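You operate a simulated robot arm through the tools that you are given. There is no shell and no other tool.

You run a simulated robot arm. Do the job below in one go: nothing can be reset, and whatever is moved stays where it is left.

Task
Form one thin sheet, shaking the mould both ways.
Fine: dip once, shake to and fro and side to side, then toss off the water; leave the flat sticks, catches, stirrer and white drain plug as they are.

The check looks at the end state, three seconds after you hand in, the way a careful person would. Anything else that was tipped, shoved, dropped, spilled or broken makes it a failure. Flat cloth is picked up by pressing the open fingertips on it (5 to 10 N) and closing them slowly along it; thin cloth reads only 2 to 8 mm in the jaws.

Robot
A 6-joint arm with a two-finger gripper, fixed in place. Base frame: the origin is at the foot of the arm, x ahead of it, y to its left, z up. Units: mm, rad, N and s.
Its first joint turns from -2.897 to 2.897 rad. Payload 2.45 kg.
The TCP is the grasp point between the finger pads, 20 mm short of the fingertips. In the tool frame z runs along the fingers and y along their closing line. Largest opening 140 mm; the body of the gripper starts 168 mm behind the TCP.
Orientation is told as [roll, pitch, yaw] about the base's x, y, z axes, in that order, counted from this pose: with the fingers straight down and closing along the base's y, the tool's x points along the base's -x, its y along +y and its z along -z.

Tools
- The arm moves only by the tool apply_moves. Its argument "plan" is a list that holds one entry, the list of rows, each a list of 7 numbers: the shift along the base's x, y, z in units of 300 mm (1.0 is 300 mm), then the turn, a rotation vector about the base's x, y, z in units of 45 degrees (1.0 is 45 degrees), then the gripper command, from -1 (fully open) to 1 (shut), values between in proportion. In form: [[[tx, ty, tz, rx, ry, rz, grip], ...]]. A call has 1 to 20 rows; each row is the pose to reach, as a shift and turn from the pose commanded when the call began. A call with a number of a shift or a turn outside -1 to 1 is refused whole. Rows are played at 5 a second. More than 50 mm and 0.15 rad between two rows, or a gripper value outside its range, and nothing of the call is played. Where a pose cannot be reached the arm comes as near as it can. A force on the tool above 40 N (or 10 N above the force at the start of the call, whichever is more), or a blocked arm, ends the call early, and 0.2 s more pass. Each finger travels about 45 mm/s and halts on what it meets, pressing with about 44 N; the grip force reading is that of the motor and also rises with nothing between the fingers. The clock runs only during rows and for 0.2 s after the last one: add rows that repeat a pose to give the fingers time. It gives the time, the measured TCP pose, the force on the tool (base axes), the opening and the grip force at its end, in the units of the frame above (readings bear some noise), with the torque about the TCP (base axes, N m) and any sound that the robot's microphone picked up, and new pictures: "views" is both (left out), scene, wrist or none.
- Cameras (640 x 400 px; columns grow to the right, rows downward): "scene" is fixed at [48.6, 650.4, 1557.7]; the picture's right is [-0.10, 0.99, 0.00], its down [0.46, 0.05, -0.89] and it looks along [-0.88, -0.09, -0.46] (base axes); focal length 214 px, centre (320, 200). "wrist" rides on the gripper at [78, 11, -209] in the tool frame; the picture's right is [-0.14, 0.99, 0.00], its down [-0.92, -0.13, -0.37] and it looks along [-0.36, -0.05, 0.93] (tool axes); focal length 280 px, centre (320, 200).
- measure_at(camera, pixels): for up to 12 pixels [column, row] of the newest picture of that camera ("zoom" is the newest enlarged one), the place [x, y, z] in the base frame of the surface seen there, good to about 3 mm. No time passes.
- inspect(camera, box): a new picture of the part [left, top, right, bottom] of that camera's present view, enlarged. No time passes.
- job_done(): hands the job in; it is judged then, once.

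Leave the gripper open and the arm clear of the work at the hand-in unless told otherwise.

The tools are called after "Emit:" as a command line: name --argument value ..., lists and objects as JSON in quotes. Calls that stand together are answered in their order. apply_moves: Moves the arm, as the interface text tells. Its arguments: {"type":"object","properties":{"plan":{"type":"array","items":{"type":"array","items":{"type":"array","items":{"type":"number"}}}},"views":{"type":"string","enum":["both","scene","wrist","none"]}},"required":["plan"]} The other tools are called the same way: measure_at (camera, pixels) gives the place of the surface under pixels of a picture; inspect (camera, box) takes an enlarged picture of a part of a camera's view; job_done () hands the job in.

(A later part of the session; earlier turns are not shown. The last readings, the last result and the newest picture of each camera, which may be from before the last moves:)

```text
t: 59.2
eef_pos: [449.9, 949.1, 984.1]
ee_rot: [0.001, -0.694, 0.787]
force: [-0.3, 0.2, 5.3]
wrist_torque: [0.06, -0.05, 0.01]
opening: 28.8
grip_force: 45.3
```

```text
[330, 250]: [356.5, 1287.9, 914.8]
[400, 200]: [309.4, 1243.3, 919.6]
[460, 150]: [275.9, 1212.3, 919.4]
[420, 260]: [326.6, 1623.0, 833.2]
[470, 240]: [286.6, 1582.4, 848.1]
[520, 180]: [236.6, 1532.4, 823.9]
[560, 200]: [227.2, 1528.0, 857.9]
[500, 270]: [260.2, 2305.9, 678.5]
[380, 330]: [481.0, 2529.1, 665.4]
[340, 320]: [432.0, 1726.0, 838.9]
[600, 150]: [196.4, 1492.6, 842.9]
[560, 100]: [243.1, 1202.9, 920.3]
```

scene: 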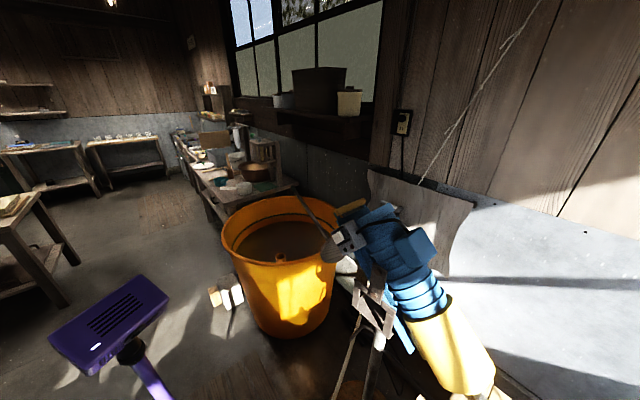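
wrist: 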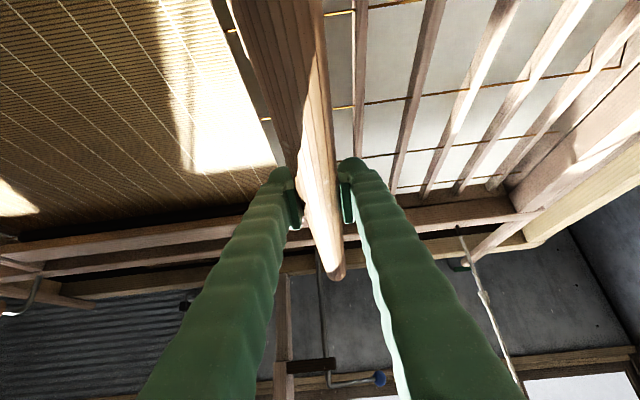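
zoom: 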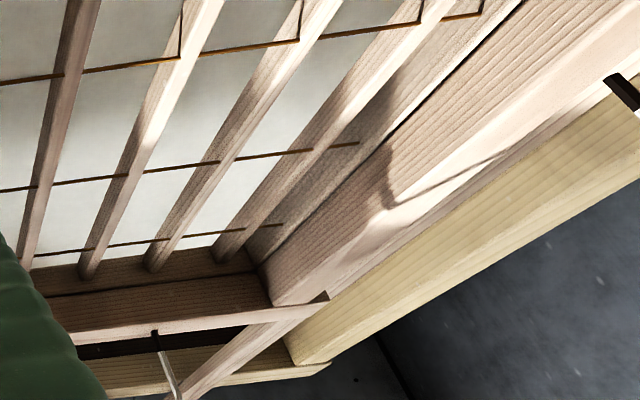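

The stick shows as a pinkish strip just past the frame end and at the lower left, zoom (250,345). I'll measure that strip and the frame's outer edge directly.

Emit:
measure_at --camera "zoom" --pixels '[[250, 345], [215, 365], [280, 335], [200, 385], [345, 282], [400, 245], [440, 215], [480, 185], [300, 285], [325, 293], [370, 225], [520, 130]]'

Emit:
inspect --camera "wrist" --box '[470, 140, 590, 260]'

```text
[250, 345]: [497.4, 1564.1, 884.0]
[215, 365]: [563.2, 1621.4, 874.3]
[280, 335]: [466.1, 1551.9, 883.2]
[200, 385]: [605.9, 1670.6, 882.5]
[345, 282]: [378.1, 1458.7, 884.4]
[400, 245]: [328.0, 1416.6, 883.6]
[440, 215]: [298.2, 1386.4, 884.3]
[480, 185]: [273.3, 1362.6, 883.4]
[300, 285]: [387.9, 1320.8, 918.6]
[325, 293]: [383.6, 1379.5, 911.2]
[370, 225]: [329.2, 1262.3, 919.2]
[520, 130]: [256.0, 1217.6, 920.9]
```

```text
3.33 times, centred on (530, 200) of wrist
```

zoom: 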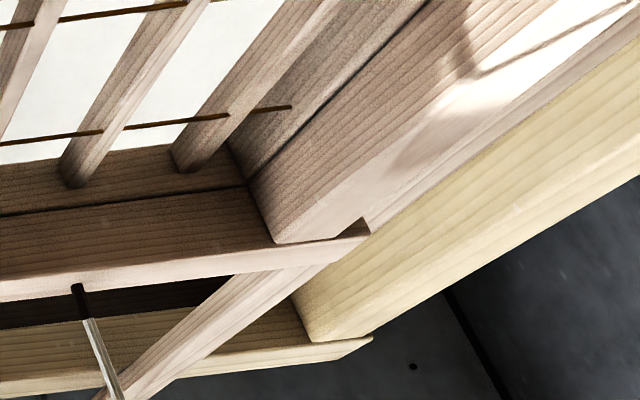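

The stick's top is at z≈884 and its inner edge is about 30 mm past the frame's right end, so I'll dip with the frame shifted ~15 mm left. Before any water, I'll rehearse the toss by lifting back to rest and turning the hand about 11° to see if the bar grip can tip the frame.

Emit:
apply_moves --plan '[[[0, 0, 0.04, 0, 0, 0, 1], [0, 0, 0.08, 0, 0, 0, 1], [0, 0, 0.12, 0, 0, 0, 1], [0, 0, 0.15, -0.04, 0.04, 0, 1], [0, 0, 0.15, -0.09, 0.09, 0, 1], [0, 0, 0.15, -0.14, 0.14, 0, 1], [0, 0, 0.15, -0.18, 0.18, 0, 1], [0, 0, 0.15, -0.18, 0.18, 0, 1], [0, 0, 0.15, -0.18, 0.18, 0, 1]]]' --views "wrist"

Emit:
measure_at --camera "wrist" --pixels '[[20, 120], [20, 20], [100, 60], [100, 150], [200, 20], [180, 150], [300, 30], [315, 150], [330, 230], [150, 210], [250, 20], [60, 180]]'

```text
t: 61.2
eef_pos: [450.8, 948.0, 1027.0]
ee_rot: [0.0, -0.492, 0.786]
force: [0.2, 0.0, -22.7]
wrist_torque: [0.59, -0.57, 0.01]
opening: 29.3
grip_force: 44.6
```

wrist: 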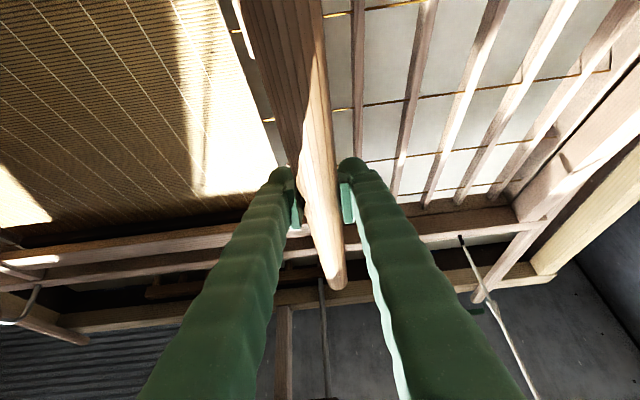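

```text
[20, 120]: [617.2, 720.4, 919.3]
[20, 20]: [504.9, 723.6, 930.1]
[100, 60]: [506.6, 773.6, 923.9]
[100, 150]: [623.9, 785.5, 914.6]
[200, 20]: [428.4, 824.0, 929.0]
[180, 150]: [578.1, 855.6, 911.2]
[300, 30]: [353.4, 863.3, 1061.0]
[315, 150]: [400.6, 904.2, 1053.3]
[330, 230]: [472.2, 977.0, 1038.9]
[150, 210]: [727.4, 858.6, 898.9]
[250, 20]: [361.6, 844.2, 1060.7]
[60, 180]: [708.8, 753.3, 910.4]
```

Two things learned: lifting above rest height takes the frame's real weight (23 N at +8 mm), so I must not raise it. Tipping by turning the hand does work, giving about 7° so far. I'll go down 12 mm so the cords carry it again and turn further to see how much tip the grip can hold.

Emit:
apply_moves --plan '[[[0, 0, -0.02, 0, 0, 0, 1], [0, 0, -0.04, -0.05, 0.05, 0, 1], [0, 0, -0.04, -0.11, 0.11, 0, 1], [0, 0, -0.04, -0.17, 0.17, 0, 1], [0, 0, -0.04, -0.225, 0.225, 0, 1], [0, 0, -0.04, -0.225, 0.225, 0, 1], [0, 0, -0.04, -0.225, 0.225, 0, 1]]]' --views "wrist"

Emit:
measure_at --camera "wrist" --pixels '[[20, 120], [20, 20], [100, 60], [100, 150], [200, 20], [180, 150], [300, 30], [315, 150], [335, 240], [150, 190], [250, 20], [60, 180]]'

```text
t: 62.8
eef_pos: [448.5, 949.3, 1015.8]
ee_rot: [0.0, -0.242, 0.786]
force: [-0.1, 1.2, 3.8]
wrist_torque: [0.72, -0.76, 0.05]
opening: 27.3
grip_force: 45.4
```

wrist: 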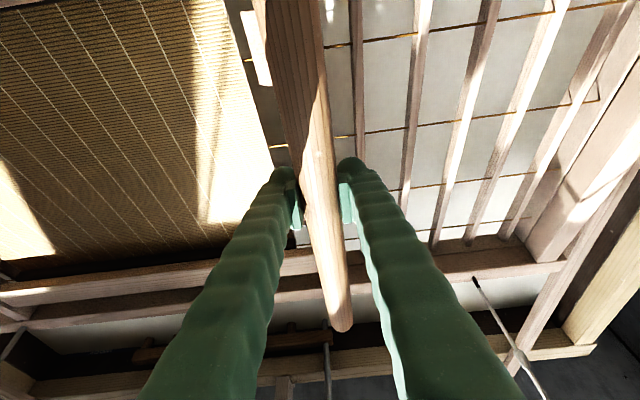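

```text
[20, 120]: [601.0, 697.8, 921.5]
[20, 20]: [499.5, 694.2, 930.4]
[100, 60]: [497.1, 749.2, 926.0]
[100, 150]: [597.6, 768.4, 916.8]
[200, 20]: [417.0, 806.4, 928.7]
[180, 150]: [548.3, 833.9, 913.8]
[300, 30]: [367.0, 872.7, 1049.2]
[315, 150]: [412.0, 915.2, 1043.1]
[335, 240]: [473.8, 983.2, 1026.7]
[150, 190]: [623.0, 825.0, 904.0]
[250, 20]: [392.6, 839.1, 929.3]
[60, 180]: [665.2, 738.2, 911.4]
```

The grip slips at about 1 N·m, which gives an 8° tip. For the toss I'll slide to the bar's near end, where a small lift tips it much more. Now I'll turn the hand back, let the bar settle loosely between the fingers and take a fresh grip.

Emit:
apply_moves --plan '[[[0, 0, 0.005, 0.08, -0.08, 0, 1], [0, 0, 0.01, 0.16, -0.16, 0, 1], [0, 0, 0.013, 0.24, -0.24, 0, 1], [0, 0, 0.013, 0.32, -0.32, 0, 1], [0, 0, 0.013, 0.405, -0.405, 0, 1], [0, 0, 0.013, 0.405, -0.405, 0, 1], [0, 0, 0.013, 0.405, -0.405, 0, 0.36], [0, 0, 0.013, 0.405, -0.405, 0, 0.36], [0, 0, 0.013, 0.405, -0.405, 0, 0.36], [0, 0, 0.013, 0.405, -0.405, 0, 0.36]]]' --views "wrist"

Emit:
measure_at --camera "wrist" --pixels '[[20, 120], [100, 60], [100, 150], [200, 20], [180, 150], [290, 30], [305, 30], [310, 140], [320, 140], [325, 220], [335, 220], [150, 200]]'

```text
t: 65.0
eef_pos: [450.3, 949.2, 1019.8]
ee_rot: [0.0, -0.692, 0.784]
force: [0.2, -0.1, 0.1]
wrist_torque: [0.04, -0.02, 0.0]
opening: 44.8
grip_force: 0.2
```

wrist: 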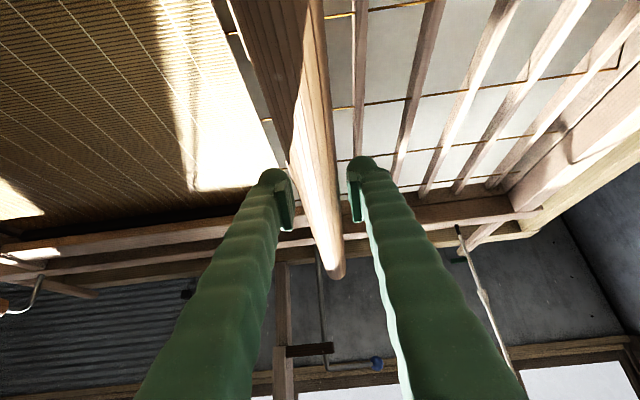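

```text
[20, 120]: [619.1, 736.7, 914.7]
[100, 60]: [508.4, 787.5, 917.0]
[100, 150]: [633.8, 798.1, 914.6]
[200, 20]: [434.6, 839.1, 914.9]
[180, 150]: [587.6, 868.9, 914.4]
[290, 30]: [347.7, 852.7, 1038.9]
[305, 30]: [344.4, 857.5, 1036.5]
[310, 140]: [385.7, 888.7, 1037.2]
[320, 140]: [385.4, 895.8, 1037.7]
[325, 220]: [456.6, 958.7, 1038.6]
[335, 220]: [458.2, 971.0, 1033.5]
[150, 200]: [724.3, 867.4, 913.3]
```

The frame is level again at z≈915 and the fingers are 45 mm apart around the bar. I'll rehearse the toss dry by sliding along the bar to its near end (u≈820), gripping and lifting a little to see how it tips.

Emit:
apply_moves --plan '[[[-0.1, -0.1, 0, 0, 0, 0, 0.36], [-0.2, -0.2, 0, 0, 0, 0, 0.36], [-0.3, -0.3, 0, 0, 0, 0, 0.36], [-0.39, -0.39, 0, 0, 0, 0, 0.36], [-0.39, -0.39, 0, 0, 0, 0, 0.36], [-0.39, -0.39, 0, 0, 0, 0, 1], [-0.39, -0.39, 0, 0, 0, 0, 1], [-0.39, -0.39, 0, 0, 0, 0, 1], [-0.39, -0.39, 0, 0, 0, 0, 1]]]' --views "wrist"

```text
t: 67.0
eef_pos: [333.0, 833.6, 1019.5]
ee_rot: [-0.002, -0.692, 0.784]
force: [0.1, -0.3, 0.0]
wrist_torque: [0.01, -0.02, -0.02]
opening: 28.9
grip_force: 45.1
```

wrist: 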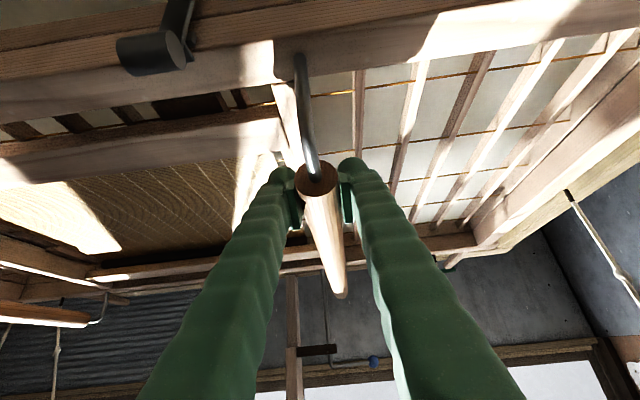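

The grip is at the near end of the bar, u≈825. I'll lift 60 mm while turning the hand along with it, then hold and read the force and tip.

Emit:
apply_moves --plan '[[[0, 0, 0.04, -0.05, 0.05, 0, 1], [0, 0, 0.08, -0.1, 0.1, 0, 1], [0, 0, 0.12, -0.16, 0.16, 0, 1], [0, 0, 0.16, -0.21, 0.21, 0, 1], [0, 0, 0.2, -0.27, 0.27, 0, 1], [0, 0, 0.2, -0.27, 0.27, 0, 1], [0, 0, 0.2, -0.27, 0.27, 0, 1]]]' --views "wrist"

Emit:
measure_at --camera "wrist" --pixels '[[300, 190], [320, 200], [335, 290], [100, 180], [200, 190], [150, 250], [40, 80], [100, 160], [430, 40], [560, 40], [60, 260], [600, 60]]'

```text
t: 68.0
eef_pos: [332.2, 833.2, 1062.6]
ee_rot: [0.0, -0.467, 0.784]
force: [1.0, 0.6, -19.9]
wrist_torque: [-0.66, 0.66, -0.07]
opening: 29.2
grip_force: 44.4
stopped in row 4: the force on the tool passed its limit at 52 N (the readings are from after the stop); the commanded pose is now the measured one
```

wrist: 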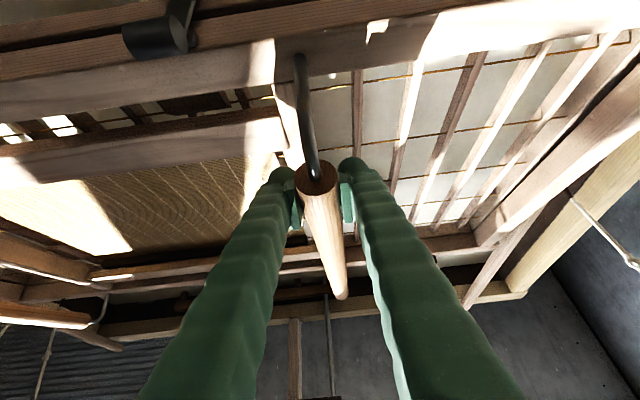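

```text
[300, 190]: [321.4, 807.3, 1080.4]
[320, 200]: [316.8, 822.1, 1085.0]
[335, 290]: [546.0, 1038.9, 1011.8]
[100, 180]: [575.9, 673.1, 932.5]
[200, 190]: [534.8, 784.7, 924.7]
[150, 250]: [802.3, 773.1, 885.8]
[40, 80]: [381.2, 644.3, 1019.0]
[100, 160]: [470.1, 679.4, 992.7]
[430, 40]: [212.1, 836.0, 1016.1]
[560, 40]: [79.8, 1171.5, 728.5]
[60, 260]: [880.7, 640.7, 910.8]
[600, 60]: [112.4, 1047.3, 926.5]
```

The call stopped on a 52 N peak because my lift was too brisk for the frame's inertia. It now rests tipped about 14° with a steady 20 N. I'll continue more gently, 6 mm per step, to see what a 20° tip needs.

Emit:
apply_moves --plan '[[[0, 0, 0.01, -0.03, 0.03, 0, 1], [0, 0, 0.025, -0.06, 0.06, 0, 1], [0, 0, 0.045, -0.1, 0.1, 0, 1], [0, 0, 0.06, -0.13, 0.13, 0, 1], [0, 0, 0.07, -0.15, 0.15, 0, 1], [0, 0, 0.07, -0.15, 0.15, 0, 1], [0, 0, 0.07, -0.15, 0.15, 0, 1]]]' --views "wrist"

Emit:
measure_at --camera "wrist" --pixels '[[300, 190], [320, 200], [335, 290], [100, 180], [200, 190], [150, 250], [40, 80], [100, 160], [430, 40], [200, 170], [60, 260], [600, 60]]'

```text
t: 68.4
eef_pos: [331.3, 833.8, 1062.8]
ee_rot: [-0.001, -0.445, 0.784]
force: [0.3, 0.1, -24.9]
wrist_torque: [-0.38, 0.35, 0.04]
opening: 29.3
grip_force: 44.7
stopped in row 1: the force on the tool passed its limit at 45 N (the readings are from after the stop); the commanded pose is now the measured one
```

wrist: 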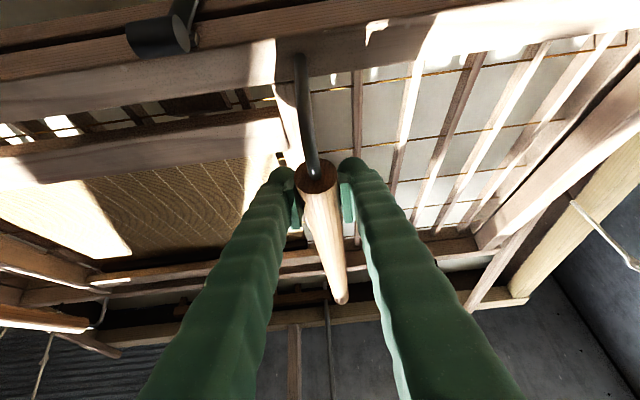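

```text
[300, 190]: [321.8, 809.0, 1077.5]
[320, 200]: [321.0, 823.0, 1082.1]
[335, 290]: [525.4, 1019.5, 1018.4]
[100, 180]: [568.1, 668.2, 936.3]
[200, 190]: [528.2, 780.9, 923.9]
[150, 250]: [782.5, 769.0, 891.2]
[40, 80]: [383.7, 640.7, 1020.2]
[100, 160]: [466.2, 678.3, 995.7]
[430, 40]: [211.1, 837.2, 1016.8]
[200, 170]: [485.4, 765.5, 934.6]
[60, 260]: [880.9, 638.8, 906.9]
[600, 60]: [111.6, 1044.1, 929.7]
```

The force climbs steeply right at this tip (about 14°), so that is the frame's own tilt limit, and I won't push past it. For the toss I'll stay near 12°, a lift of about 37 mm at this end. Now I'll lower back to rest, loosen and slide back to the bar's middle.

Emit:
apply_moves --plan '[[[0, 0, -0.025, 0.04, -0.04, 0, 1], [0, 0, -0.05, 0.08, -0.08, 0, 1], [0, 0, -0.075, 0.12, -0.12, 0, 1], [0, 0, -0.1, 0.16, -0.16, 0, 1], [0, 0, -0.125, 0.2, -0.2, 0, 1], [0, 0, -0.144, 0.2225, -0.2225, 0, 1], [0, 0, -0.144, 0.2225, -0.2225, 0, 1], [0, 0, -0.144, 0.2225, -0.2225, 0, 1]]]' --views "none"

```text
t: 70.2
eef_pos: [332.2, 832.2, 1022.1]
ee_rot: [0.0, -0.694, 0.785]
force: [-0.2, 0.0, -0.7]
wrist_torque: [-0.21, 0.26, 0.01]
opening: 29.4
grip_force: 44.6
```

Back at rest with forces near zero. One dry toss rehearsal: lift 36 mm in three steps with the hand turning along, then straight back down, to check it stays under the force limit.

Emit:
apply_moves --plan '[[[0, 0, 0.035, -0.05, 0.05, 0, 1], [0, 0, 0.075, -0.11, 0.11, 0, 1], [0, 0, 0.115, -0.17, 0.17, 0, 1], [0, 0, 0.12, -0.18, 0.18, 0, 1]]]' --views "wrist"

Emit:
measure_at --camera "wrist" --pixels '[[320, 200], [335, 280], [100, 180], [200, 190], [150, 240], [40, 80], [100, 160], [430, 40], [200, 170], [330, 250]]'

```text
t: 71.2
eef_pos: [331.5, 833.5, 1057.8]
ee_rot: [0.001, -0.491, 0.783]
force: [1.4, 0.9, -12.9]
wrist_torque: [-0.36, 0.41, -0.03]
opening: 29.3
grip_force: 44.7
```

wrist: 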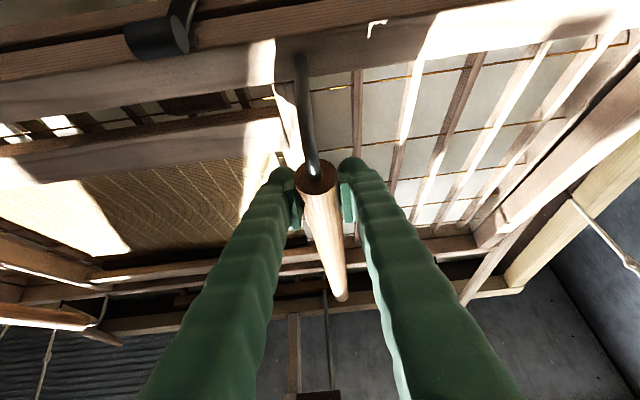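

```text
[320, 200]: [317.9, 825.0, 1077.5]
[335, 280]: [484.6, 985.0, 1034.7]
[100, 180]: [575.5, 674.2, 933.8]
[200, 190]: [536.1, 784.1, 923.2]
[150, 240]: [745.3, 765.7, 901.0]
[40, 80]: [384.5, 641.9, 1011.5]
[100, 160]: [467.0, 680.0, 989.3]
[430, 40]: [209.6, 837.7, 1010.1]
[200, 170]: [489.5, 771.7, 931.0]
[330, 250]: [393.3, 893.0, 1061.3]
```

A tip of about 11° needs only 13 N, comfortably below the limit. I'll lower it, loosen, slide back to the middle of the bar and take a fresh grip.

Emit:
apply_moves --plan '[[[0, 0, -0.04, 0.06, -0.06, 0, 1], [0, 0, -0.08, 0.12, -0.12, 0, 1], [0, 0, -0.12, 0.18, -0.18, 0, 1], [0, 0, -0.125, 0.18, -0.18, 0, 1], [0, 0, -0.125, 0.18, -0.18, 0, 0.36], [0, 0, -0.125, 0.18, -0.18, 0, 0.36], [0, 0, -0.125, 0.18, -0.18, 0, 0.36], [0.1, 0.1, -0.125, 0.18, -0.18, 0, 0.36], [0.2, 0.2, -0.125, 0.18, -0.18, 0, 0.36], [0.3, 0.3, -0.125, 0.18, -0.18, 0, 0.36], [0.39, 0.39, -0.125, 0.18, -0.18, 0, 0.36], [0.39, 0.39, -0.125, 0.18, -0.18, 0, 0.36], [0.39, 0.39, -0.125, 0.18, -0.18, 0, 1], [0.39, 0.39, -0.125, 0.18, -0.18, 0, 1], [0.39, 0.39, -0.125, 0.18, -0.18, 0, 1], [0.39, 0.39, -0.125, 0.18, -0.18, 0, 1]]]' --views "wrist"

Emit:
measure_at --camera "wrist" --pixels '[[20, 120], [100, 60], [100, 150], [200, 20], [180, 150], [290, 30], [310, 140], [325, 220], [520, 215], [470, 215], [150, 200], [30, 20]]'

```text
t: 74.6
eef_pos: [450.3, 949.3, 1019.6]
ee_rot: [0.0, -0.693, 0.784]
force: [0.6, 0.0, -0.5]
wrist_torque: [0.04, -0.05, -0.03]
opening: 29.2
grip_force: 44.8
```

wrist: 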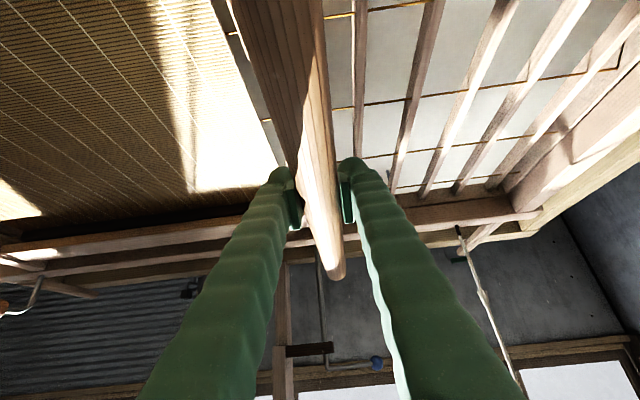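

```text
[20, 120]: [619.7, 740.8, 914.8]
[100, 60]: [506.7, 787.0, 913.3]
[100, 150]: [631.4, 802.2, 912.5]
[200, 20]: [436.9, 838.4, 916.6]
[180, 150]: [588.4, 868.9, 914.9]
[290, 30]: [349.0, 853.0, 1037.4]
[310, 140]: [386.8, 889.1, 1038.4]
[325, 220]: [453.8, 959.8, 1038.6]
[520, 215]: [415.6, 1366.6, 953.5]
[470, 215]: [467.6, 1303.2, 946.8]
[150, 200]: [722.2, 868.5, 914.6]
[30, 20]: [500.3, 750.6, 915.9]
```

The grip is on the middle of the bar again and the frame is level and unloaded. I'll try one dry, gentle cycle each way to confirm that 35 mm swings don't trip the force limit.

Emit:
apply_moves --plan '[[[0.0825, 0.0825, 0, 0, 0, 0, 1], [0, 0, 0, 0, 0, 0, 1], [-0.0825, -0.0825, 0, 0, 0, 0, 1], [0, 0, 0, 0, 0, 0, 1], [0.0825, -0.0825, 0, 0, 0, 0, 1], [0, 0, 0, 0, 0, 0, 1], [-0.05, 0.05, 0, 0, 0, 0, 1], [0, 0, 0, 0, 0, 0, 1], [0.035, -0.035, 0, 0, 0, 0, 1], [0.035, -0.035, 0, 0, 0, 0, 1]]]' --views "wrist"

Emit:
measure_at --camera "wrist" --pixels '[[20, 120], [100, 60], [100, 150], [200, 20], [180, 150], [290, 30], [310, 140], [325, 220], [520, 215], [470, 215], [150, 200], [30, 20]]'

```text
t: 76.8
eef_pos: [460.7, 940.2, 1021.2]
ee_rot: [0.0, -0.696, 0.783]
force: [-0.7, 0.8, -1.7]
wrist_torque: [-0.03, 0.02, 0.05]
opening: 29.5
grip_force: 45.5
```

wrist: 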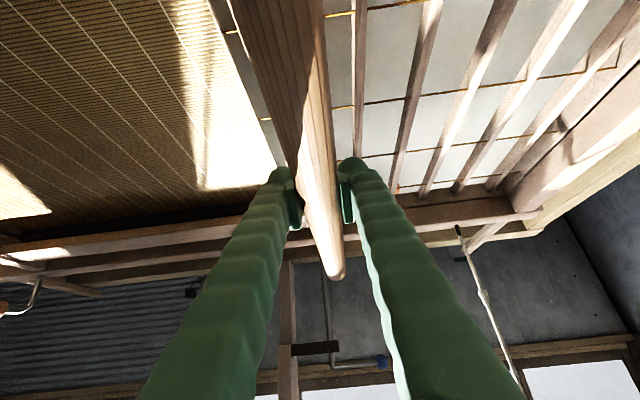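

```text
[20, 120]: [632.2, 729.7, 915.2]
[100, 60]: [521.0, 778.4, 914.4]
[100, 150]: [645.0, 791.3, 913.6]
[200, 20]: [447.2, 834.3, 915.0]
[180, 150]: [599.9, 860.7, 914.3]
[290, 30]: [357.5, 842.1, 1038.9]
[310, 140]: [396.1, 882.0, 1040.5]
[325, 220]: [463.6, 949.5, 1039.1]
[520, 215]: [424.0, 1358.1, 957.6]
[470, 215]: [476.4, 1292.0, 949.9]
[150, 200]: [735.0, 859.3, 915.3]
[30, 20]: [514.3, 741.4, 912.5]
```

Both swings ran without tripping the limit. The frame is level and shifted about 15 mm left, giving room beside the stick. Now the one dip: straight down about 207 mm at an even pace, taking the screen from z≈915 to ≈707, below the water at 729.

Emit:
apply_moves --plan '[[[0, 0, -0.05, 0, 0, 0, 1], [0, 0, -0.115, 0, 0, 0, 1], [0, 0, -0.185, 0, 0, 0, 1], [0, 0, -0.255, 0, 0, 0, 1], [0, 0, -0.325, 0, 0, 0, 1], [0, 0, -0.395, 0, 0, 0, 1], [0, 0, -0.465, 0, 0, 0, 1], [0, 0, -0.535, 0, 0, 0, 1], [0, 0, -0.6, 0, 0, 0, 1], [0, 0, -0.65, 0, 0, 0, 1], [0, 0, -0.69, 0, 0, 0, 1], [0, 0, -0.69, 0, 0, 0, 1], [0, 0, -0.69, 0, 0, 0, 1]]]' --views "wrist"

Emit:
measure_at --camera "wrist" --pixels '[[20, 120], [100, 60], [100, 150], [200, 20], [180, 150], [290, 30], [310, 140], [325, 220], [520, 215], [470, 215], [150, 200], [30, 20]]'

```text
t: 79.6
eef_pos: [459.8, 939.7, 813.8]
ee_rot: [-0.001, -0.694, 0.783]
force: [-1.2, 0.9, 11.4]
wrist_torque: [0.12, -0.12, 0.07]
opening: 29.2
grip_force: 44.5
```

wrist: 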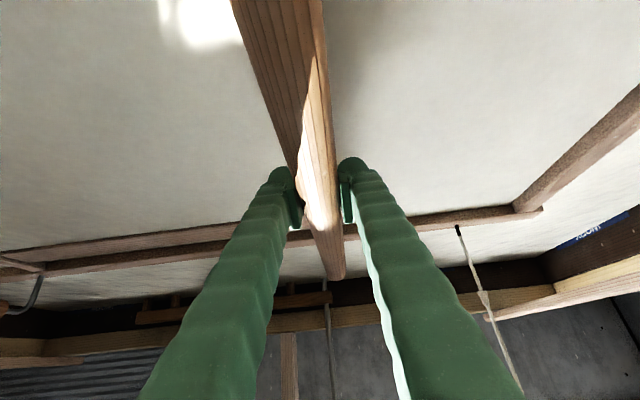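

```text
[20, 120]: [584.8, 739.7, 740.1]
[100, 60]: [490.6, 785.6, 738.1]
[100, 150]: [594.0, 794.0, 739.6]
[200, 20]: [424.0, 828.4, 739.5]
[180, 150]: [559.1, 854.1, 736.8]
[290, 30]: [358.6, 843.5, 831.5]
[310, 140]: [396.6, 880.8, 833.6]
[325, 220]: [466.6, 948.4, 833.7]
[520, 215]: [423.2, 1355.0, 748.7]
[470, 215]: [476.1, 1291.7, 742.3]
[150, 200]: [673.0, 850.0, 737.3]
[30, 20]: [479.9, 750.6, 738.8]
```

The screen is under: the milky water now covers it, the frame top is just at the surface (z≈745), and the push is only 11 N. Next I'll lift smoothly back to rest height and go straight into the to-and-fro shaking, ±35 mm.

Emit:
apply_moves --plan '[[[0, 0, 0.05, 0, 0, 0, 1], [0, 0, 0.12, 0, 0, 0, 1], [0, 0, 0.2, 0, 0, 0, 1], [0, 0, 0.285, 0, 0, 0, 1], [0, 0, 0.37, 0, 0, 0, 1], [0, 0, 0.455, 0, 0, 0, 1], [0, 0, 0.54, 0, 0, 0, 1], [0, 0, 0.62, 0, 0, 0, 1], [0, 0, 0.67, 0, 0, 0, 1], [0, 0, 0.683, 0, 0, 0, 1], [0.0825, 0.0825, 0.683, 0, 0, 0, 1], [0, 0, 0.683, 0, 0, 0, 1], [-0.0825, -0.0825, 0.683, 0, 0, 0, 1], [0, 0, 0.683, 0, 0, 0, 1], [0.0825, 0.0825, 0.683, 0, 0, 0, 1], [0, 0, 0.683, 0, 0, 0, 1], [-0.0825, -0.0825, 0.683, 0, 0, 0, 1], [0, 0, 0.683, 0, 0, 0, 1], [0.0825, 0.0825, 0.683, 0, 0, 0, 1], [0, 0, 0.683, 0, 0, 0, 1]]]' --views "wrist"

```text
t: 83.8
eef_pos: [460.1, 941.1, 1017.2]
ee_rot: [-0.001, -0.695, 0.786]
force: [-0.1, 1.2, -0.7]
wrist_torque: [0.11, -0.01, 0.26]
opening: 28.7
grip_force: 44.8
```

wrist: 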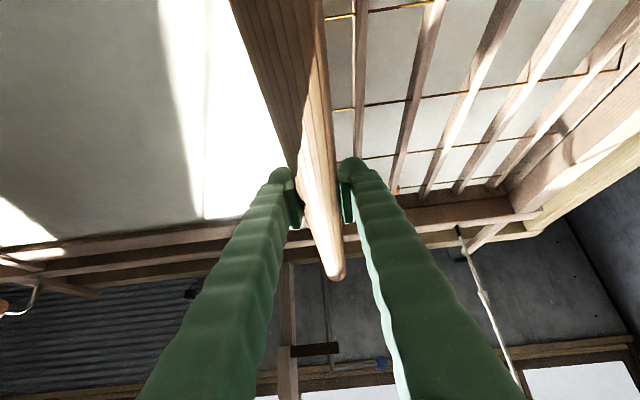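

The screen carries an even pool of milky water, and the to-and-fro shake ran without stopping. Now side to side, ±35 mm, with one more to-and-fro cycle mixed in.

Emit:
apply_moves --plan '[[[0.0825, -0.0825, 0, 0, 0, 0, 1], [0, 0, 0, 0, 0, 0, 1], [-0.0825, 0.0825, 0, 0, 0, 0, 1], [0, 0, 0, 0, 0, 0, 1], [0.0825, -0.0825, 0, 0, 0, 0, 1], [0, 0, 0, 0, 0, 0, 1], [-0.0825, 0.0825, 0, 0, 0, 0, 1], [0, 0, 0, 0, 0, 0, 1], [0.0825, -0.0825, 0, 0, 0, 0, 1], [0, 0, 0, 0, 0, 0, 1], [-0.0825, 0.0825, 0, 0, 0, 0, 1], [0, 0, 0, 0, 0, 0, 1], [0.0825, 0.0825, 0, 0, 0, 0, 1], [0, 0, 0, 0, 0, 0, 1], [-0.0825, -0.0825, 0, 0, 0, 0, 1], [0, 0, 0, 0, 0, 0, 1], [0, 0, 0, 0, 0, 0, 1]]]' --views "wrist"

Emit:
measure_at --camera "wrist" --pixels '[[20, 120], [100, 60], [100, 150], [200, 20], [180, 150], [290, 30], [310, 140], [325, 220], [520, 215], [470, 215], [150, 200], [30, 20]]'

```text
t: 84.2
eef_pos: [468.7, 928.9, 1018.0]
ee_rot: [0.009, -0.697, 0.788]
force: [-6.8, 6.7, -0.9]
wrist_torque: [-0.02, -0.08, 0.19]
opening: 29.0
grip_force: 45.2
stopped in row 1: the force on the tool passed its limit at 48 N (the readings are from after the stop); the commanded pose is now the measured one
```

wrist: 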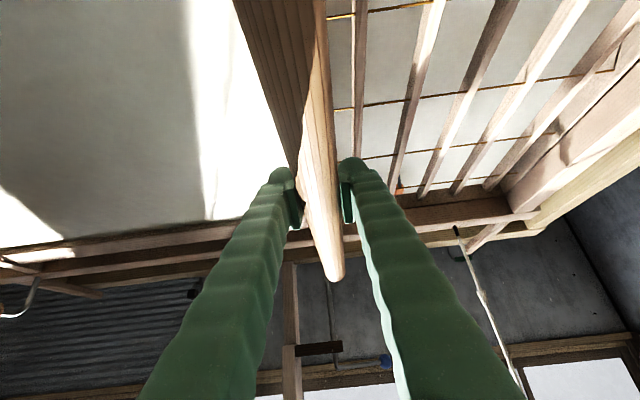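

```text
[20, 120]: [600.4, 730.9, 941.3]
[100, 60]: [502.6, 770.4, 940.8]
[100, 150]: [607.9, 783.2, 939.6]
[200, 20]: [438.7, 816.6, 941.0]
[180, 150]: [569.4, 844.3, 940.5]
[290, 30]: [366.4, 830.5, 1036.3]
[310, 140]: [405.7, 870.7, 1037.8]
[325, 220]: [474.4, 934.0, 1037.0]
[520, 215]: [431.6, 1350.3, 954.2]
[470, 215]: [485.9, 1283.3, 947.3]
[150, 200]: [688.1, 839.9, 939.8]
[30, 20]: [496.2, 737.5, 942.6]
```

The first sideways stroke tripped the limit (48 N), because the pool, about 25 mm deep, makes the frame much heavier. It still holds steady. I'll shake side to side more gently, about ±23 mm around the centre with softer turnarounds.

Emit:
apply_moves --plan '[[[-0.0236, 0.0236, 0, 0, 0, 0, 1], [-0.059, 0.059, 0, 0, 0, 0, 1], [-0.09, 0.09, 0, 0, 0, 0, 1], [-0.099, 0.099, 0, 0, 0, 0, 1], [-0.075, 0.075, 0, 0, 0, 0, 1], [-0.038, 0.038, 0, 0, 0, 0, 1], [0.0, 0.0, 0, 0, 0, 0, 1], [0.012, -0.012, 0, 0, 0, 0, 1], [-0.007, 0.007, 0, 0, 0, 0, 1], [-0.042, 0.042, 0, 0, 0, 0, 1], [-0.08, 0.08, 0, 0, 0, 0, 1], [-0.099, 0.099, 0, 0, 0, 0, 1], [-0.08, 0.08, 0, 0, 0, 0, 1], [-0.042, 0.042, 0, 0, 0, 0, 1], [-0.004, 0.004, 0, 0, 0, 0, 1], [0.012, -0.012, 0, 0, 0, 0, 1], [-0.007, 0.007, 0, 0, 0, 0, 1], [-0.042, 0.042, 0, 0, 0, 0, 1], [-0.08, 0.08, 0, 0, 0, 0, 1], [-0.099, 0.099, 0, 0, 0, 0, 1]]]' --views "wrist"

Emit:
measure_at --camera "wrist" --pixels '[[20, 120], [100, 60], [100, 150], [200, 20], [180, 150], [290, 30], [310, 140], [325, 220], [520, 215], [470, 215], [150, 200], [30, 20]]'

```text
t: 88.4
eef_pos: [440.7, 956.5, 1019.3]
ee_rot: [0.009, -0.697, 0.783]
force: [1.1, -1.3, -2.5]
wrist_torque: [-0.08, 0.07, 0.28]
opening: 28.7
grip_force: 45.0
```

wrist: 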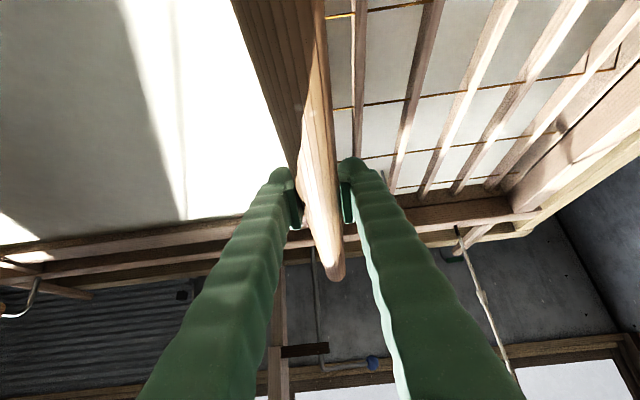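

```text
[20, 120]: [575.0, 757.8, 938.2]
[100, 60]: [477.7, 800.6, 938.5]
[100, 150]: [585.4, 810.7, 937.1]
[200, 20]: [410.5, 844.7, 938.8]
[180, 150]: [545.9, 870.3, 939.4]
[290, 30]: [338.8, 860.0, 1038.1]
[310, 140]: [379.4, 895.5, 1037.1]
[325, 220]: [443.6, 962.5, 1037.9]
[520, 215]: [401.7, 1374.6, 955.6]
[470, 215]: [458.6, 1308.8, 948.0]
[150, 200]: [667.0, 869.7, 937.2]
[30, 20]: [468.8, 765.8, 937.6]
```

The side-to-side shake ran through. The pool is draining only slowly (940 → 938), so there is time. I'll do three livelier side-to-side cycles and finish near the centre.

Emit:
apply_moves --plan '[[[0.0306, -0.0306, 0, 0, 0, 0, 1], [0.0778, -0.0778, 0, 0, 0, 0, 1], [0.1084, -0.1084, 0, 0, 0, 0, 1], [0.0778, -0.0778, 0, 0, 0, 0, 1], [0.0306, -0.0306, 0, 0, 0, 0, 1], [0, 0, 0, 0, 0, 0, 1], [0.0306, -0.0306, 0, 0, 0, 0, 1], [0.0778, -0.0778, 0, 0, 0, 0, 1], [0.1084, -0.1084, 0, 0, 0, 0, 1], [0.0778, -0.0778, 0, 0, 0, 0, 1], [0.0306, -0.0306, 0, 0, 0, 0, 1], [0, 0, 0, 0, 0, 0, 1], [0.0306, -0.0306, 0, 0, 0, 0, 1], [0.0778, -0.0778, 0, 0, 0, 0, 1], [0.1084, -0.1084, 0, 0, 0, 0, 1], [0.0778, -0.0778, 0, 0, 0, 0, 1], [0.0306, -0.0306, 0, 0, 0, 0, 1], [0.02, -0.02, 0, 0, 0, 0, 1], [0.028, -0.028, 0, 0, 0, 0, 1], [0.033, -0.033, 0, 0, 0, 0, 1]]]' --views "wrist"

```text
t: 92.6
eef_pos: [450.4, 947.5, 1019.9]
ee_rot: [0.007, -0.695, 0.785]
force: [-0.6, -0.8, -0.1]
wrist_torque: [0.0, -0.04, -0.15]
opening: 28.5
grip_force: 44.5
```

wrist: 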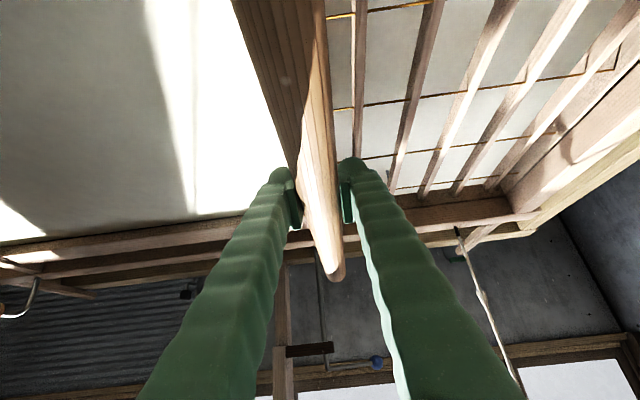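

About five side-to-side cycles are done and the pool is still smooth. To balance them I'll add two more soft to-and-fro cycles, ±33 mm, before the toss.

Emit:
apply_moves --plan '[[[0.0306, 0.0306, 0, 0, 0, 0, 1], [0.066, 0.066, 0, 0, 0, 0, 1], [0.0778, 0.0778, 0, 0, 0, 0, 1], [0.0471, 0.0471, 0, 0, 0, 0, 1], [0, 0, 0, 0, 0, 0, 1], [-0.0471, -0.0471, 0, 0, 0, 0, 1], [-0.0778, -0.0778, 0, 0, 0, 0, 1], [-0.0471, -0.0471, 0, 0, 0, 0, 1], [0, 0, 0, 0, 0, 0, 1], [0.0471, 0.0471, 0, 0, 0, 0, 1], [0.0778, 0.0778, 0, 0, 0, 0, 1], [0.0471, 0.0471, 0, 0, 0, 0, 1], [0, 0, 0, 0, 0, 0, 1], [-0.0471, -0.0471, 0, 0, 0, 0, 1], [-0.0778, -0.0778, 0, 0, 0, 0, 1], [-0.0471, -0.0471, 0, 0, 0, 0, 1], [-0.0118, -0.0118, 0, 0, 0, 0, 1], [0, 0, 0, 0, 0, 0, 1], [0, 0, 0, 0, 0, 0, 1]]]' --views "wrist"

Emit:
measure_at --camera "wrist" --pixels '[[20, 120], [100, 60], [100, 150], [200, 20], [180, 150], [290, 30], [310, 140], [325, 220], [520, 215], [470, 215], [150, 200], [30, 20]]'

```text
t: 96.6
eef_pos: [450.4, 945.6, 1018.2]
ee_rot: [0.008, -0.696, 0.785]
force: [-0.5, -0.2, -2.4]
wrist_torque: [-0.02, 0.08, -0.15]
opening: 28.3
grip_force: 45.4
```

wrist: 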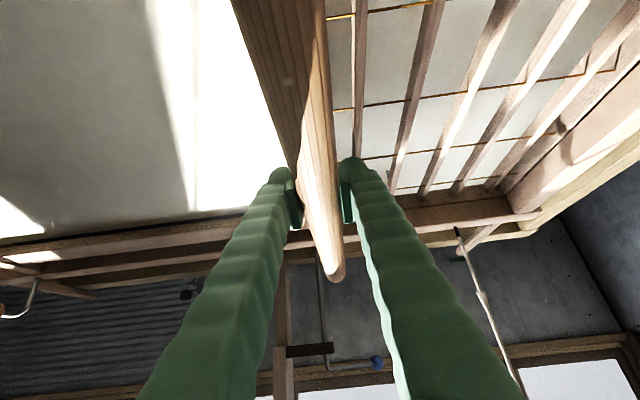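

```text
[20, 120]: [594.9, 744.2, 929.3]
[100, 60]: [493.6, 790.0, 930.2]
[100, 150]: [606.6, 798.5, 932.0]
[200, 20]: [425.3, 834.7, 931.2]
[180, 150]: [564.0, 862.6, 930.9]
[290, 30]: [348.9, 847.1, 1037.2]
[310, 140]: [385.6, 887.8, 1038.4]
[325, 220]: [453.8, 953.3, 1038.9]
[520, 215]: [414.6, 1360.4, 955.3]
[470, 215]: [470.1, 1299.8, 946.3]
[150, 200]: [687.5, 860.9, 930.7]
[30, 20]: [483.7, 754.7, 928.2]
```

The pool is now 15 mm deep and draining about 1 mm/s, so it's time to toss. In one go: loosen, slide to the near end of the bar, grip, then lift the near side about 38 mm with the hand turning along, so the water runs off over the far edge.

Emit:
apply_moves --plan '[[[0, 0, 0, 0, 0, 0, 0.36], [0, 0, 0, 0, 0, 0, 0.36], [0, 0, 0, 0, 0, 0, 0.36], [-0.1, -0.1, 0, 0, 0, 0, 0.36], [-0.2, -0.2, 0, 0, 0, 0, 0.36], [-0.3, -0.3, 0, 0, 0, 0, 0.36], [-0.385, -0.385, 0, 0, 0, 0, 0.36], [-0.385, -0.385, 0, 0, 0, 0, 0.7], [-0.385, -0.385, 0, 0, 0, 0, 1], [-0.385, -0.385, 0, 0, 0, 0, 1], [-0.385, -0.385, 0, 0, 0, 0, 1], [-0.385, -0.385, 0.03, -0.045, 0.045, 0, 1], [-0.385, -0.385, 0.07, -0.1, 0.1, 0, 1], [-0.385, -0.385, 0.105, -0.15, 0.15, 0, 1], [-0.385, -0.385, 0.128, -0.18, 0.18, 0, 1], [-0.385, -0.385, 0.128, -0.18, 0.18, 0, 1], [-0.385, -0.385, 0.128, -0.18, 0.18, 0, 1]]]' --views "wrist"

Emit:
measure_at --camera "wrist" --pixels '[[320, 200], [335, 280], [100, 180], [200, 190], [150, 240], [40, 80], [100, 160], [430, 40], [200, 170], [330, 250], [60, 200], [100, 220]]'

```text
t: 100.2
eef_pos: [335.9, 831.2, 1056.8]
ee_rot: [0.008, -0.492, 0.784]
force: [0.8, 0.8, -10.7]
wrist_torque: [-0.3, 0.34, -0.01]
opening: 29.1
grip_force: 45.1
```

wrist: 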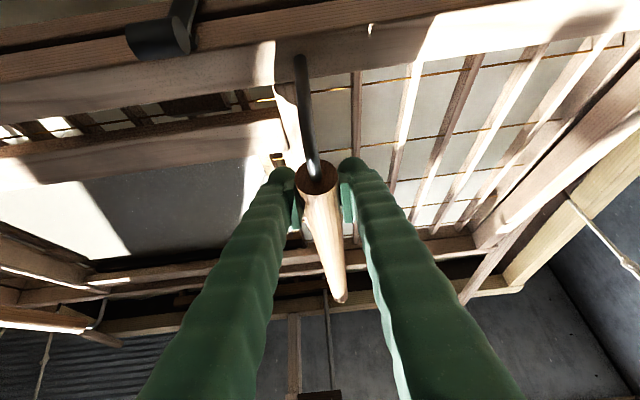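

```text
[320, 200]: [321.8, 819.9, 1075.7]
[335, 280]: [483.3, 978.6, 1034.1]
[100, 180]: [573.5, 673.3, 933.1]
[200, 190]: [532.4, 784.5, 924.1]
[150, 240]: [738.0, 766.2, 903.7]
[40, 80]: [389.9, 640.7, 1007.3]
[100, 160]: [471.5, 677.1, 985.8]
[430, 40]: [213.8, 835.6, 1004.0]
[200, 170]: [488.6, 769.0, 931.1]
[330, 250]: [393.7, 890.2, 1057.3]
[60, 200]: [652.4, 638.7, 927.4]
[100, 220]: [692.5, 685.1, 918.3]
```

The frame is tipped about 10°, and the surface heights now match the bare screen at the same tip (933 → 904), so the pool seems to have run off. I'll enlarge the sheet to check.

Emit:
inspect --camera "wrist" --box '[0, 140, 300, 320]'

Emit:
measure_at --camera "zoom" --pixels '[[100, 100], [100, 180], [200, 100], [250, 180], [300, 60], [300, 150], [400, 60], [420, 130], [500, 60], [200, 230], [350, 220], [60, 140]]'

```text
2.13 times, centred on (150, 230) of wrist
```

zoom: 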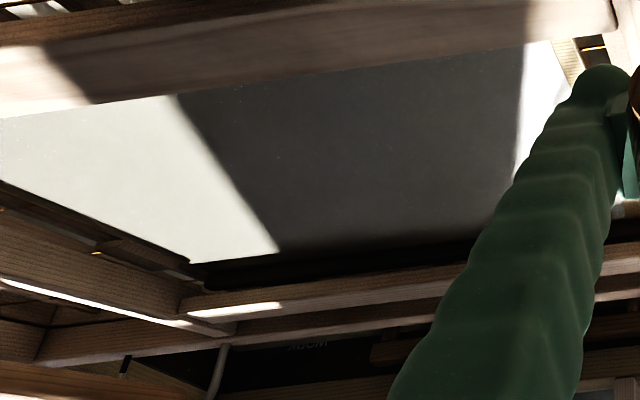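

```text
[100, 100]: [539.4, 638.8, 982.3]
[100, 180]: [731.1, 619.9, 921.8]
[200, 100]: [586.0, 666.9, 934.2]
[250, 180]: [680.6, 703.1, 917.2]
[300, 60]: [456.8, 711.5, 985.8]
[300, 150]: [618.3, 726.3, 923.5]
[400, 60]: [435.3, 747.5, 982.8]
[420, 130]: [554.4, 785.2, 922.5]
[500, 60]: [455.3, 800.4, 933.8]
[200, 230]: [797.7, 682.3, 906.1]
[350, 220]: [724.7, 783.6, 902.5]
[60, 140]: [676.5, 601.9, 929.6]
```

A smooth white sheet lies on the screen with no standing water visible. I'll lower the near side back to level and check the sheet height.

Emit:
apply_moves --plan '[[[0, 0, -0.03, 0.045, -0.045, 0, 1], [0, 0, -0.065, 0.09, -0.09, 0, 1], [0, 0, -0.1, 0.14, -0.14, 0, 1], [0, 0, -0.125, 0.18, -0.18, 0, 1], [0, 0, -0.125, 0.18, -0.18, 0, 1], [0, 0, -0.125, 0.18, -0.18, 0, 1]]]' --views "wrist"

Emit:
measure_at --camera "wrist" --pixels '[[320, 200], [335, 280], [100, 180], [200, 190], [150, 220], [40, 80], [100, 130], [430, 40], [200, 170], [150, 190], [60, 200], [100, 220]]'

Emit:
inspect --camera "wrist" --box '[0, 130, 300, 310]'

```text
t: 101.6
eef_pos: [336.0, 830.7, 1020.7]
ee_rot: [0.007, -0.695, 0.785]
force: [-0.7, 1.5, -1.2]
wrist_torque: [-0.37, 0.33, 0.0]
opening: 29.5
grip_force: 45.1
```

wrist: 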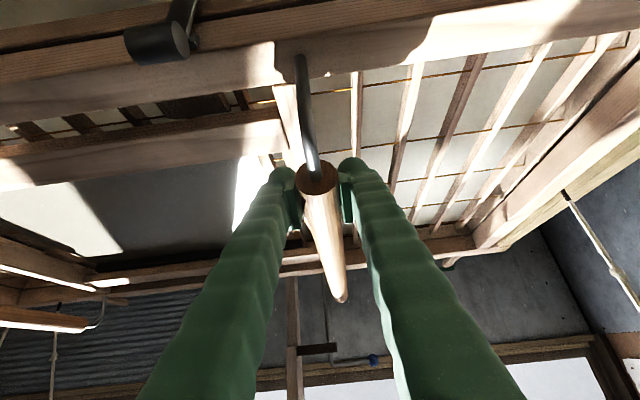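

```text
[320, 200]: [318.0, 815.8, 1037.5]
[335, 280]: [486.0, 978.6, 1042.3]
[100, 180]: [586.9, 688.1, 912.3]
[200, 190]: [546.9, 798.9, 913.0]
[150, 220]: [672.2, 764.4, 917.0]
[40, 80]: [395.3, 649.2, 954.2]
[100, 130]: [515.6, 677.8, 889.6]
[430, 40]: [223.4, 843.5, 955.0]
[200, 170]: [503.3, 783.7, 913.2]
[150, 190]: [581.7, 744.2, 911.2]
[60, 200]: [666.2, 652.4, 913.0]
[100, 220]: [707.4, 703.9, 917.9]
```

```text
2.13 times, centred on (150, 220) of wrist
```

zoom: 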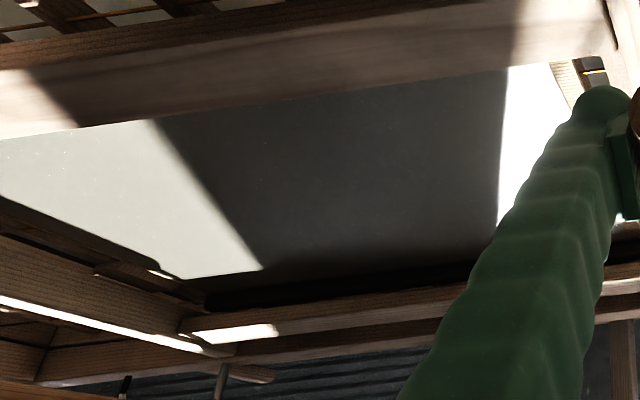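

Level again: the surface is at 912-917, so only the thin sheet remains on the screen and the pool is gone. The frame hangs at its rest place with almost no load. I'll open the fingers gently and back off along their own direction.

Emit:
apply_moves --plan '[[[0, 0, 0, 0, 0, 0, 0.55], [0, 0, 0, 0, 0, 0, 0.45], [0, 0, 0, 0, 0, 0, 0.3], [0, 0, 0, 0, 0, 0, 0.1], [0, 0, 0, 0, 0, 0, 0.0], [0, 0, 0, 0, 0, 0, 0.0], [0, 0, 0, 0, 0, 0, 0.0], [-0.045, -0.045, 0.077, 0, 0, 0, 0], [-0.09, -0.09, 0.154, 0, 0, 0, 0], [-0.135, -0.135, 0.23, 0, 0, 0, 0], [-0.18, -0.18, 0.31, 0, 0, 0, 0], [-0.226, -0.226, 0.4, 0, 0, 0, 0], [-0.27, -0.27, 0.5, 0, 0, 0, 0], [-0.27, -0.27, 0.6, 0, 0, 0, 0], [-0.27, -0.27, 0.6, 0, 0, 0, 0]]]' --views "both"

```text
t: 104.8
eef_pos: [253.9, 750.1, 1199.9]
ee_rot: [0.011, -0.696, 0.786]
force: [-0.9, 0.3, 0.0]
wrist_torque: [0.01, 0.07, 0.0]
opening: 69.9
grip_force: 0.1
```

scene: 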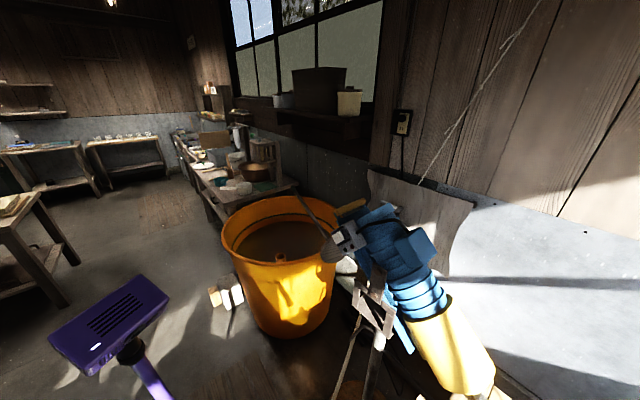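
wrist: 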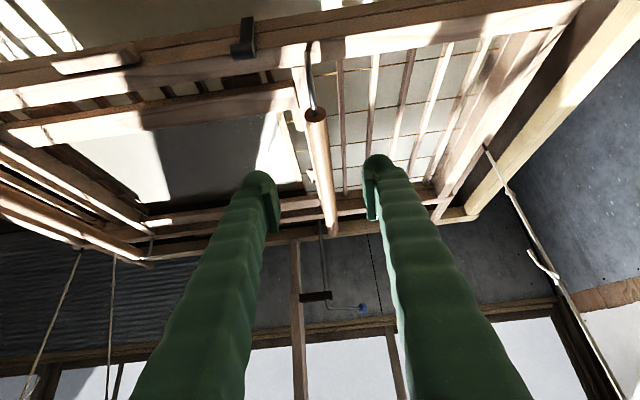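

The hand is clear. I'll open fully, turn the fingers down and look over the whole mould, sheet, sticks and catches from above.

Emit:
apply_moves --plan '[[[0.05, -0.07, 0, -0.1, 0.1, 0, -1], [0.1, -0.14, 0, -0.2, 0.2, 0, -1], [0.16, -0.21, 0, -0.3, 0.3, 0, -1], [0.22, -0.28, 0, -0.4, 0.4, 0, -1], [0.28, -0.35, 0, -0.5, 0.5, 0, -1], [0.34, -0.42, 0, -0.59, 0.59, 0, -1], [0.4, -0.49, -0.03, -0.627, 0.627, 0, -1], [0.42, -0.553, -0.06, -0.627, 0.627, 0, -1], [0.42, -0.553, -0.06, -0.627, 0.627, 0, -1]]]' --views "wrist"

Emit:
inspect --camera "wrist" --box '[220, 140, 440, 400]'

Emit:
inspect --camera "wrist" --box '[200, 180, 440, 330]'

Emit:
measure_at --camera "wrist" --pixels '[[240, 270], [280, 260], [320, 255], [370, 250], [400, 250], [250, 330], [300, 320], [350, 310], [400, 330], [330, 345], [300, 180], [350, 240]]'

```text
t: 106.8
eef_pos: [382.1, 584.4, 1181.7]
ee_rot: [0.006, 0.002, 0.784]
force: [0.6, -0.3, 0.4]
wrist_torque: [-0.03, 0.0, 0.01]
opening: 140.0
grip_force: 0.0
```

wrist: 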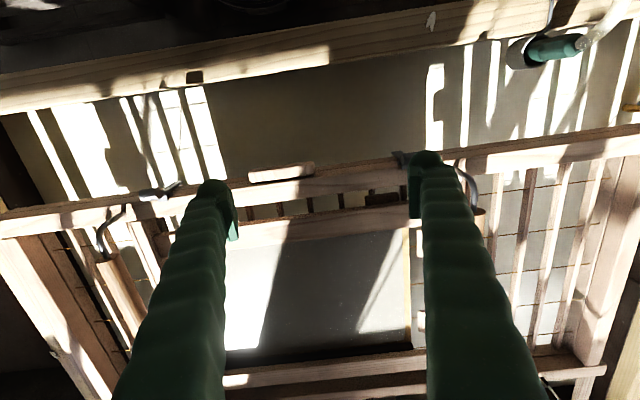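

```text
1.54 times, centred on (330, 270) of wrist
```

zoom: 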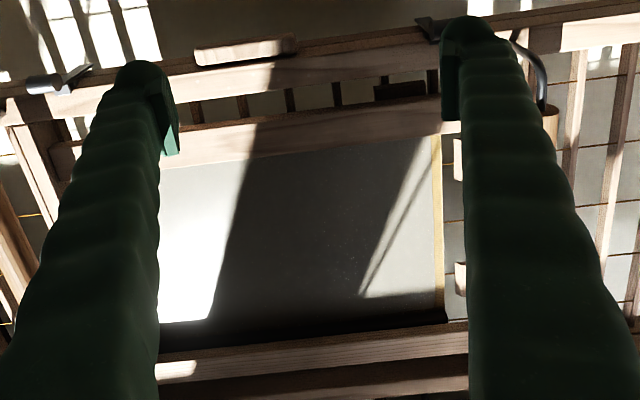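

```text
2.67 times, centred on (320, 255) of wrist
```

zoom: 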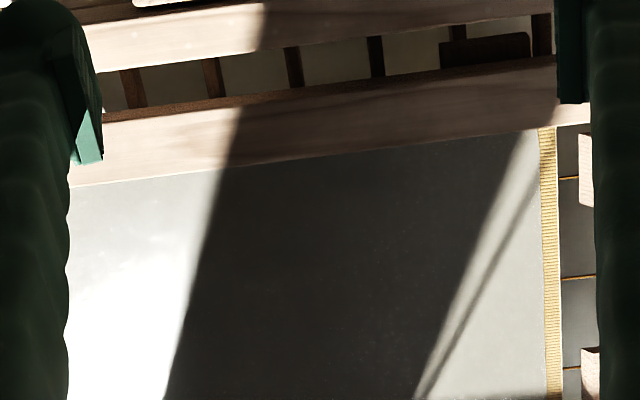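

```text
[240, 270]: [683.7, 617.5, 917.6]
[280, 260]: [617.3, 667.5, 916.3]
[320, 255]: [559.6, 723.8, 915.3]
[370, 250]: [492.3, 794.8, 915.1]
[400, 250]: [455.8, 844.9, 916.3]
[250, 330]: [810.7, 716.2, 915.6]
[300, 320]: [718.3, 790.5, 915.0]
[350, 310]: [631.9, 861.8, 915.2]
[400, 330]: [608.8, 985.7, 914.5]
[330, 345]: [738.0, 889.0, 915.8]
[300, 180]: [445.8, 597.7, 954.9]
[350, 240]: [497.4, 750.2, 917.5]
```

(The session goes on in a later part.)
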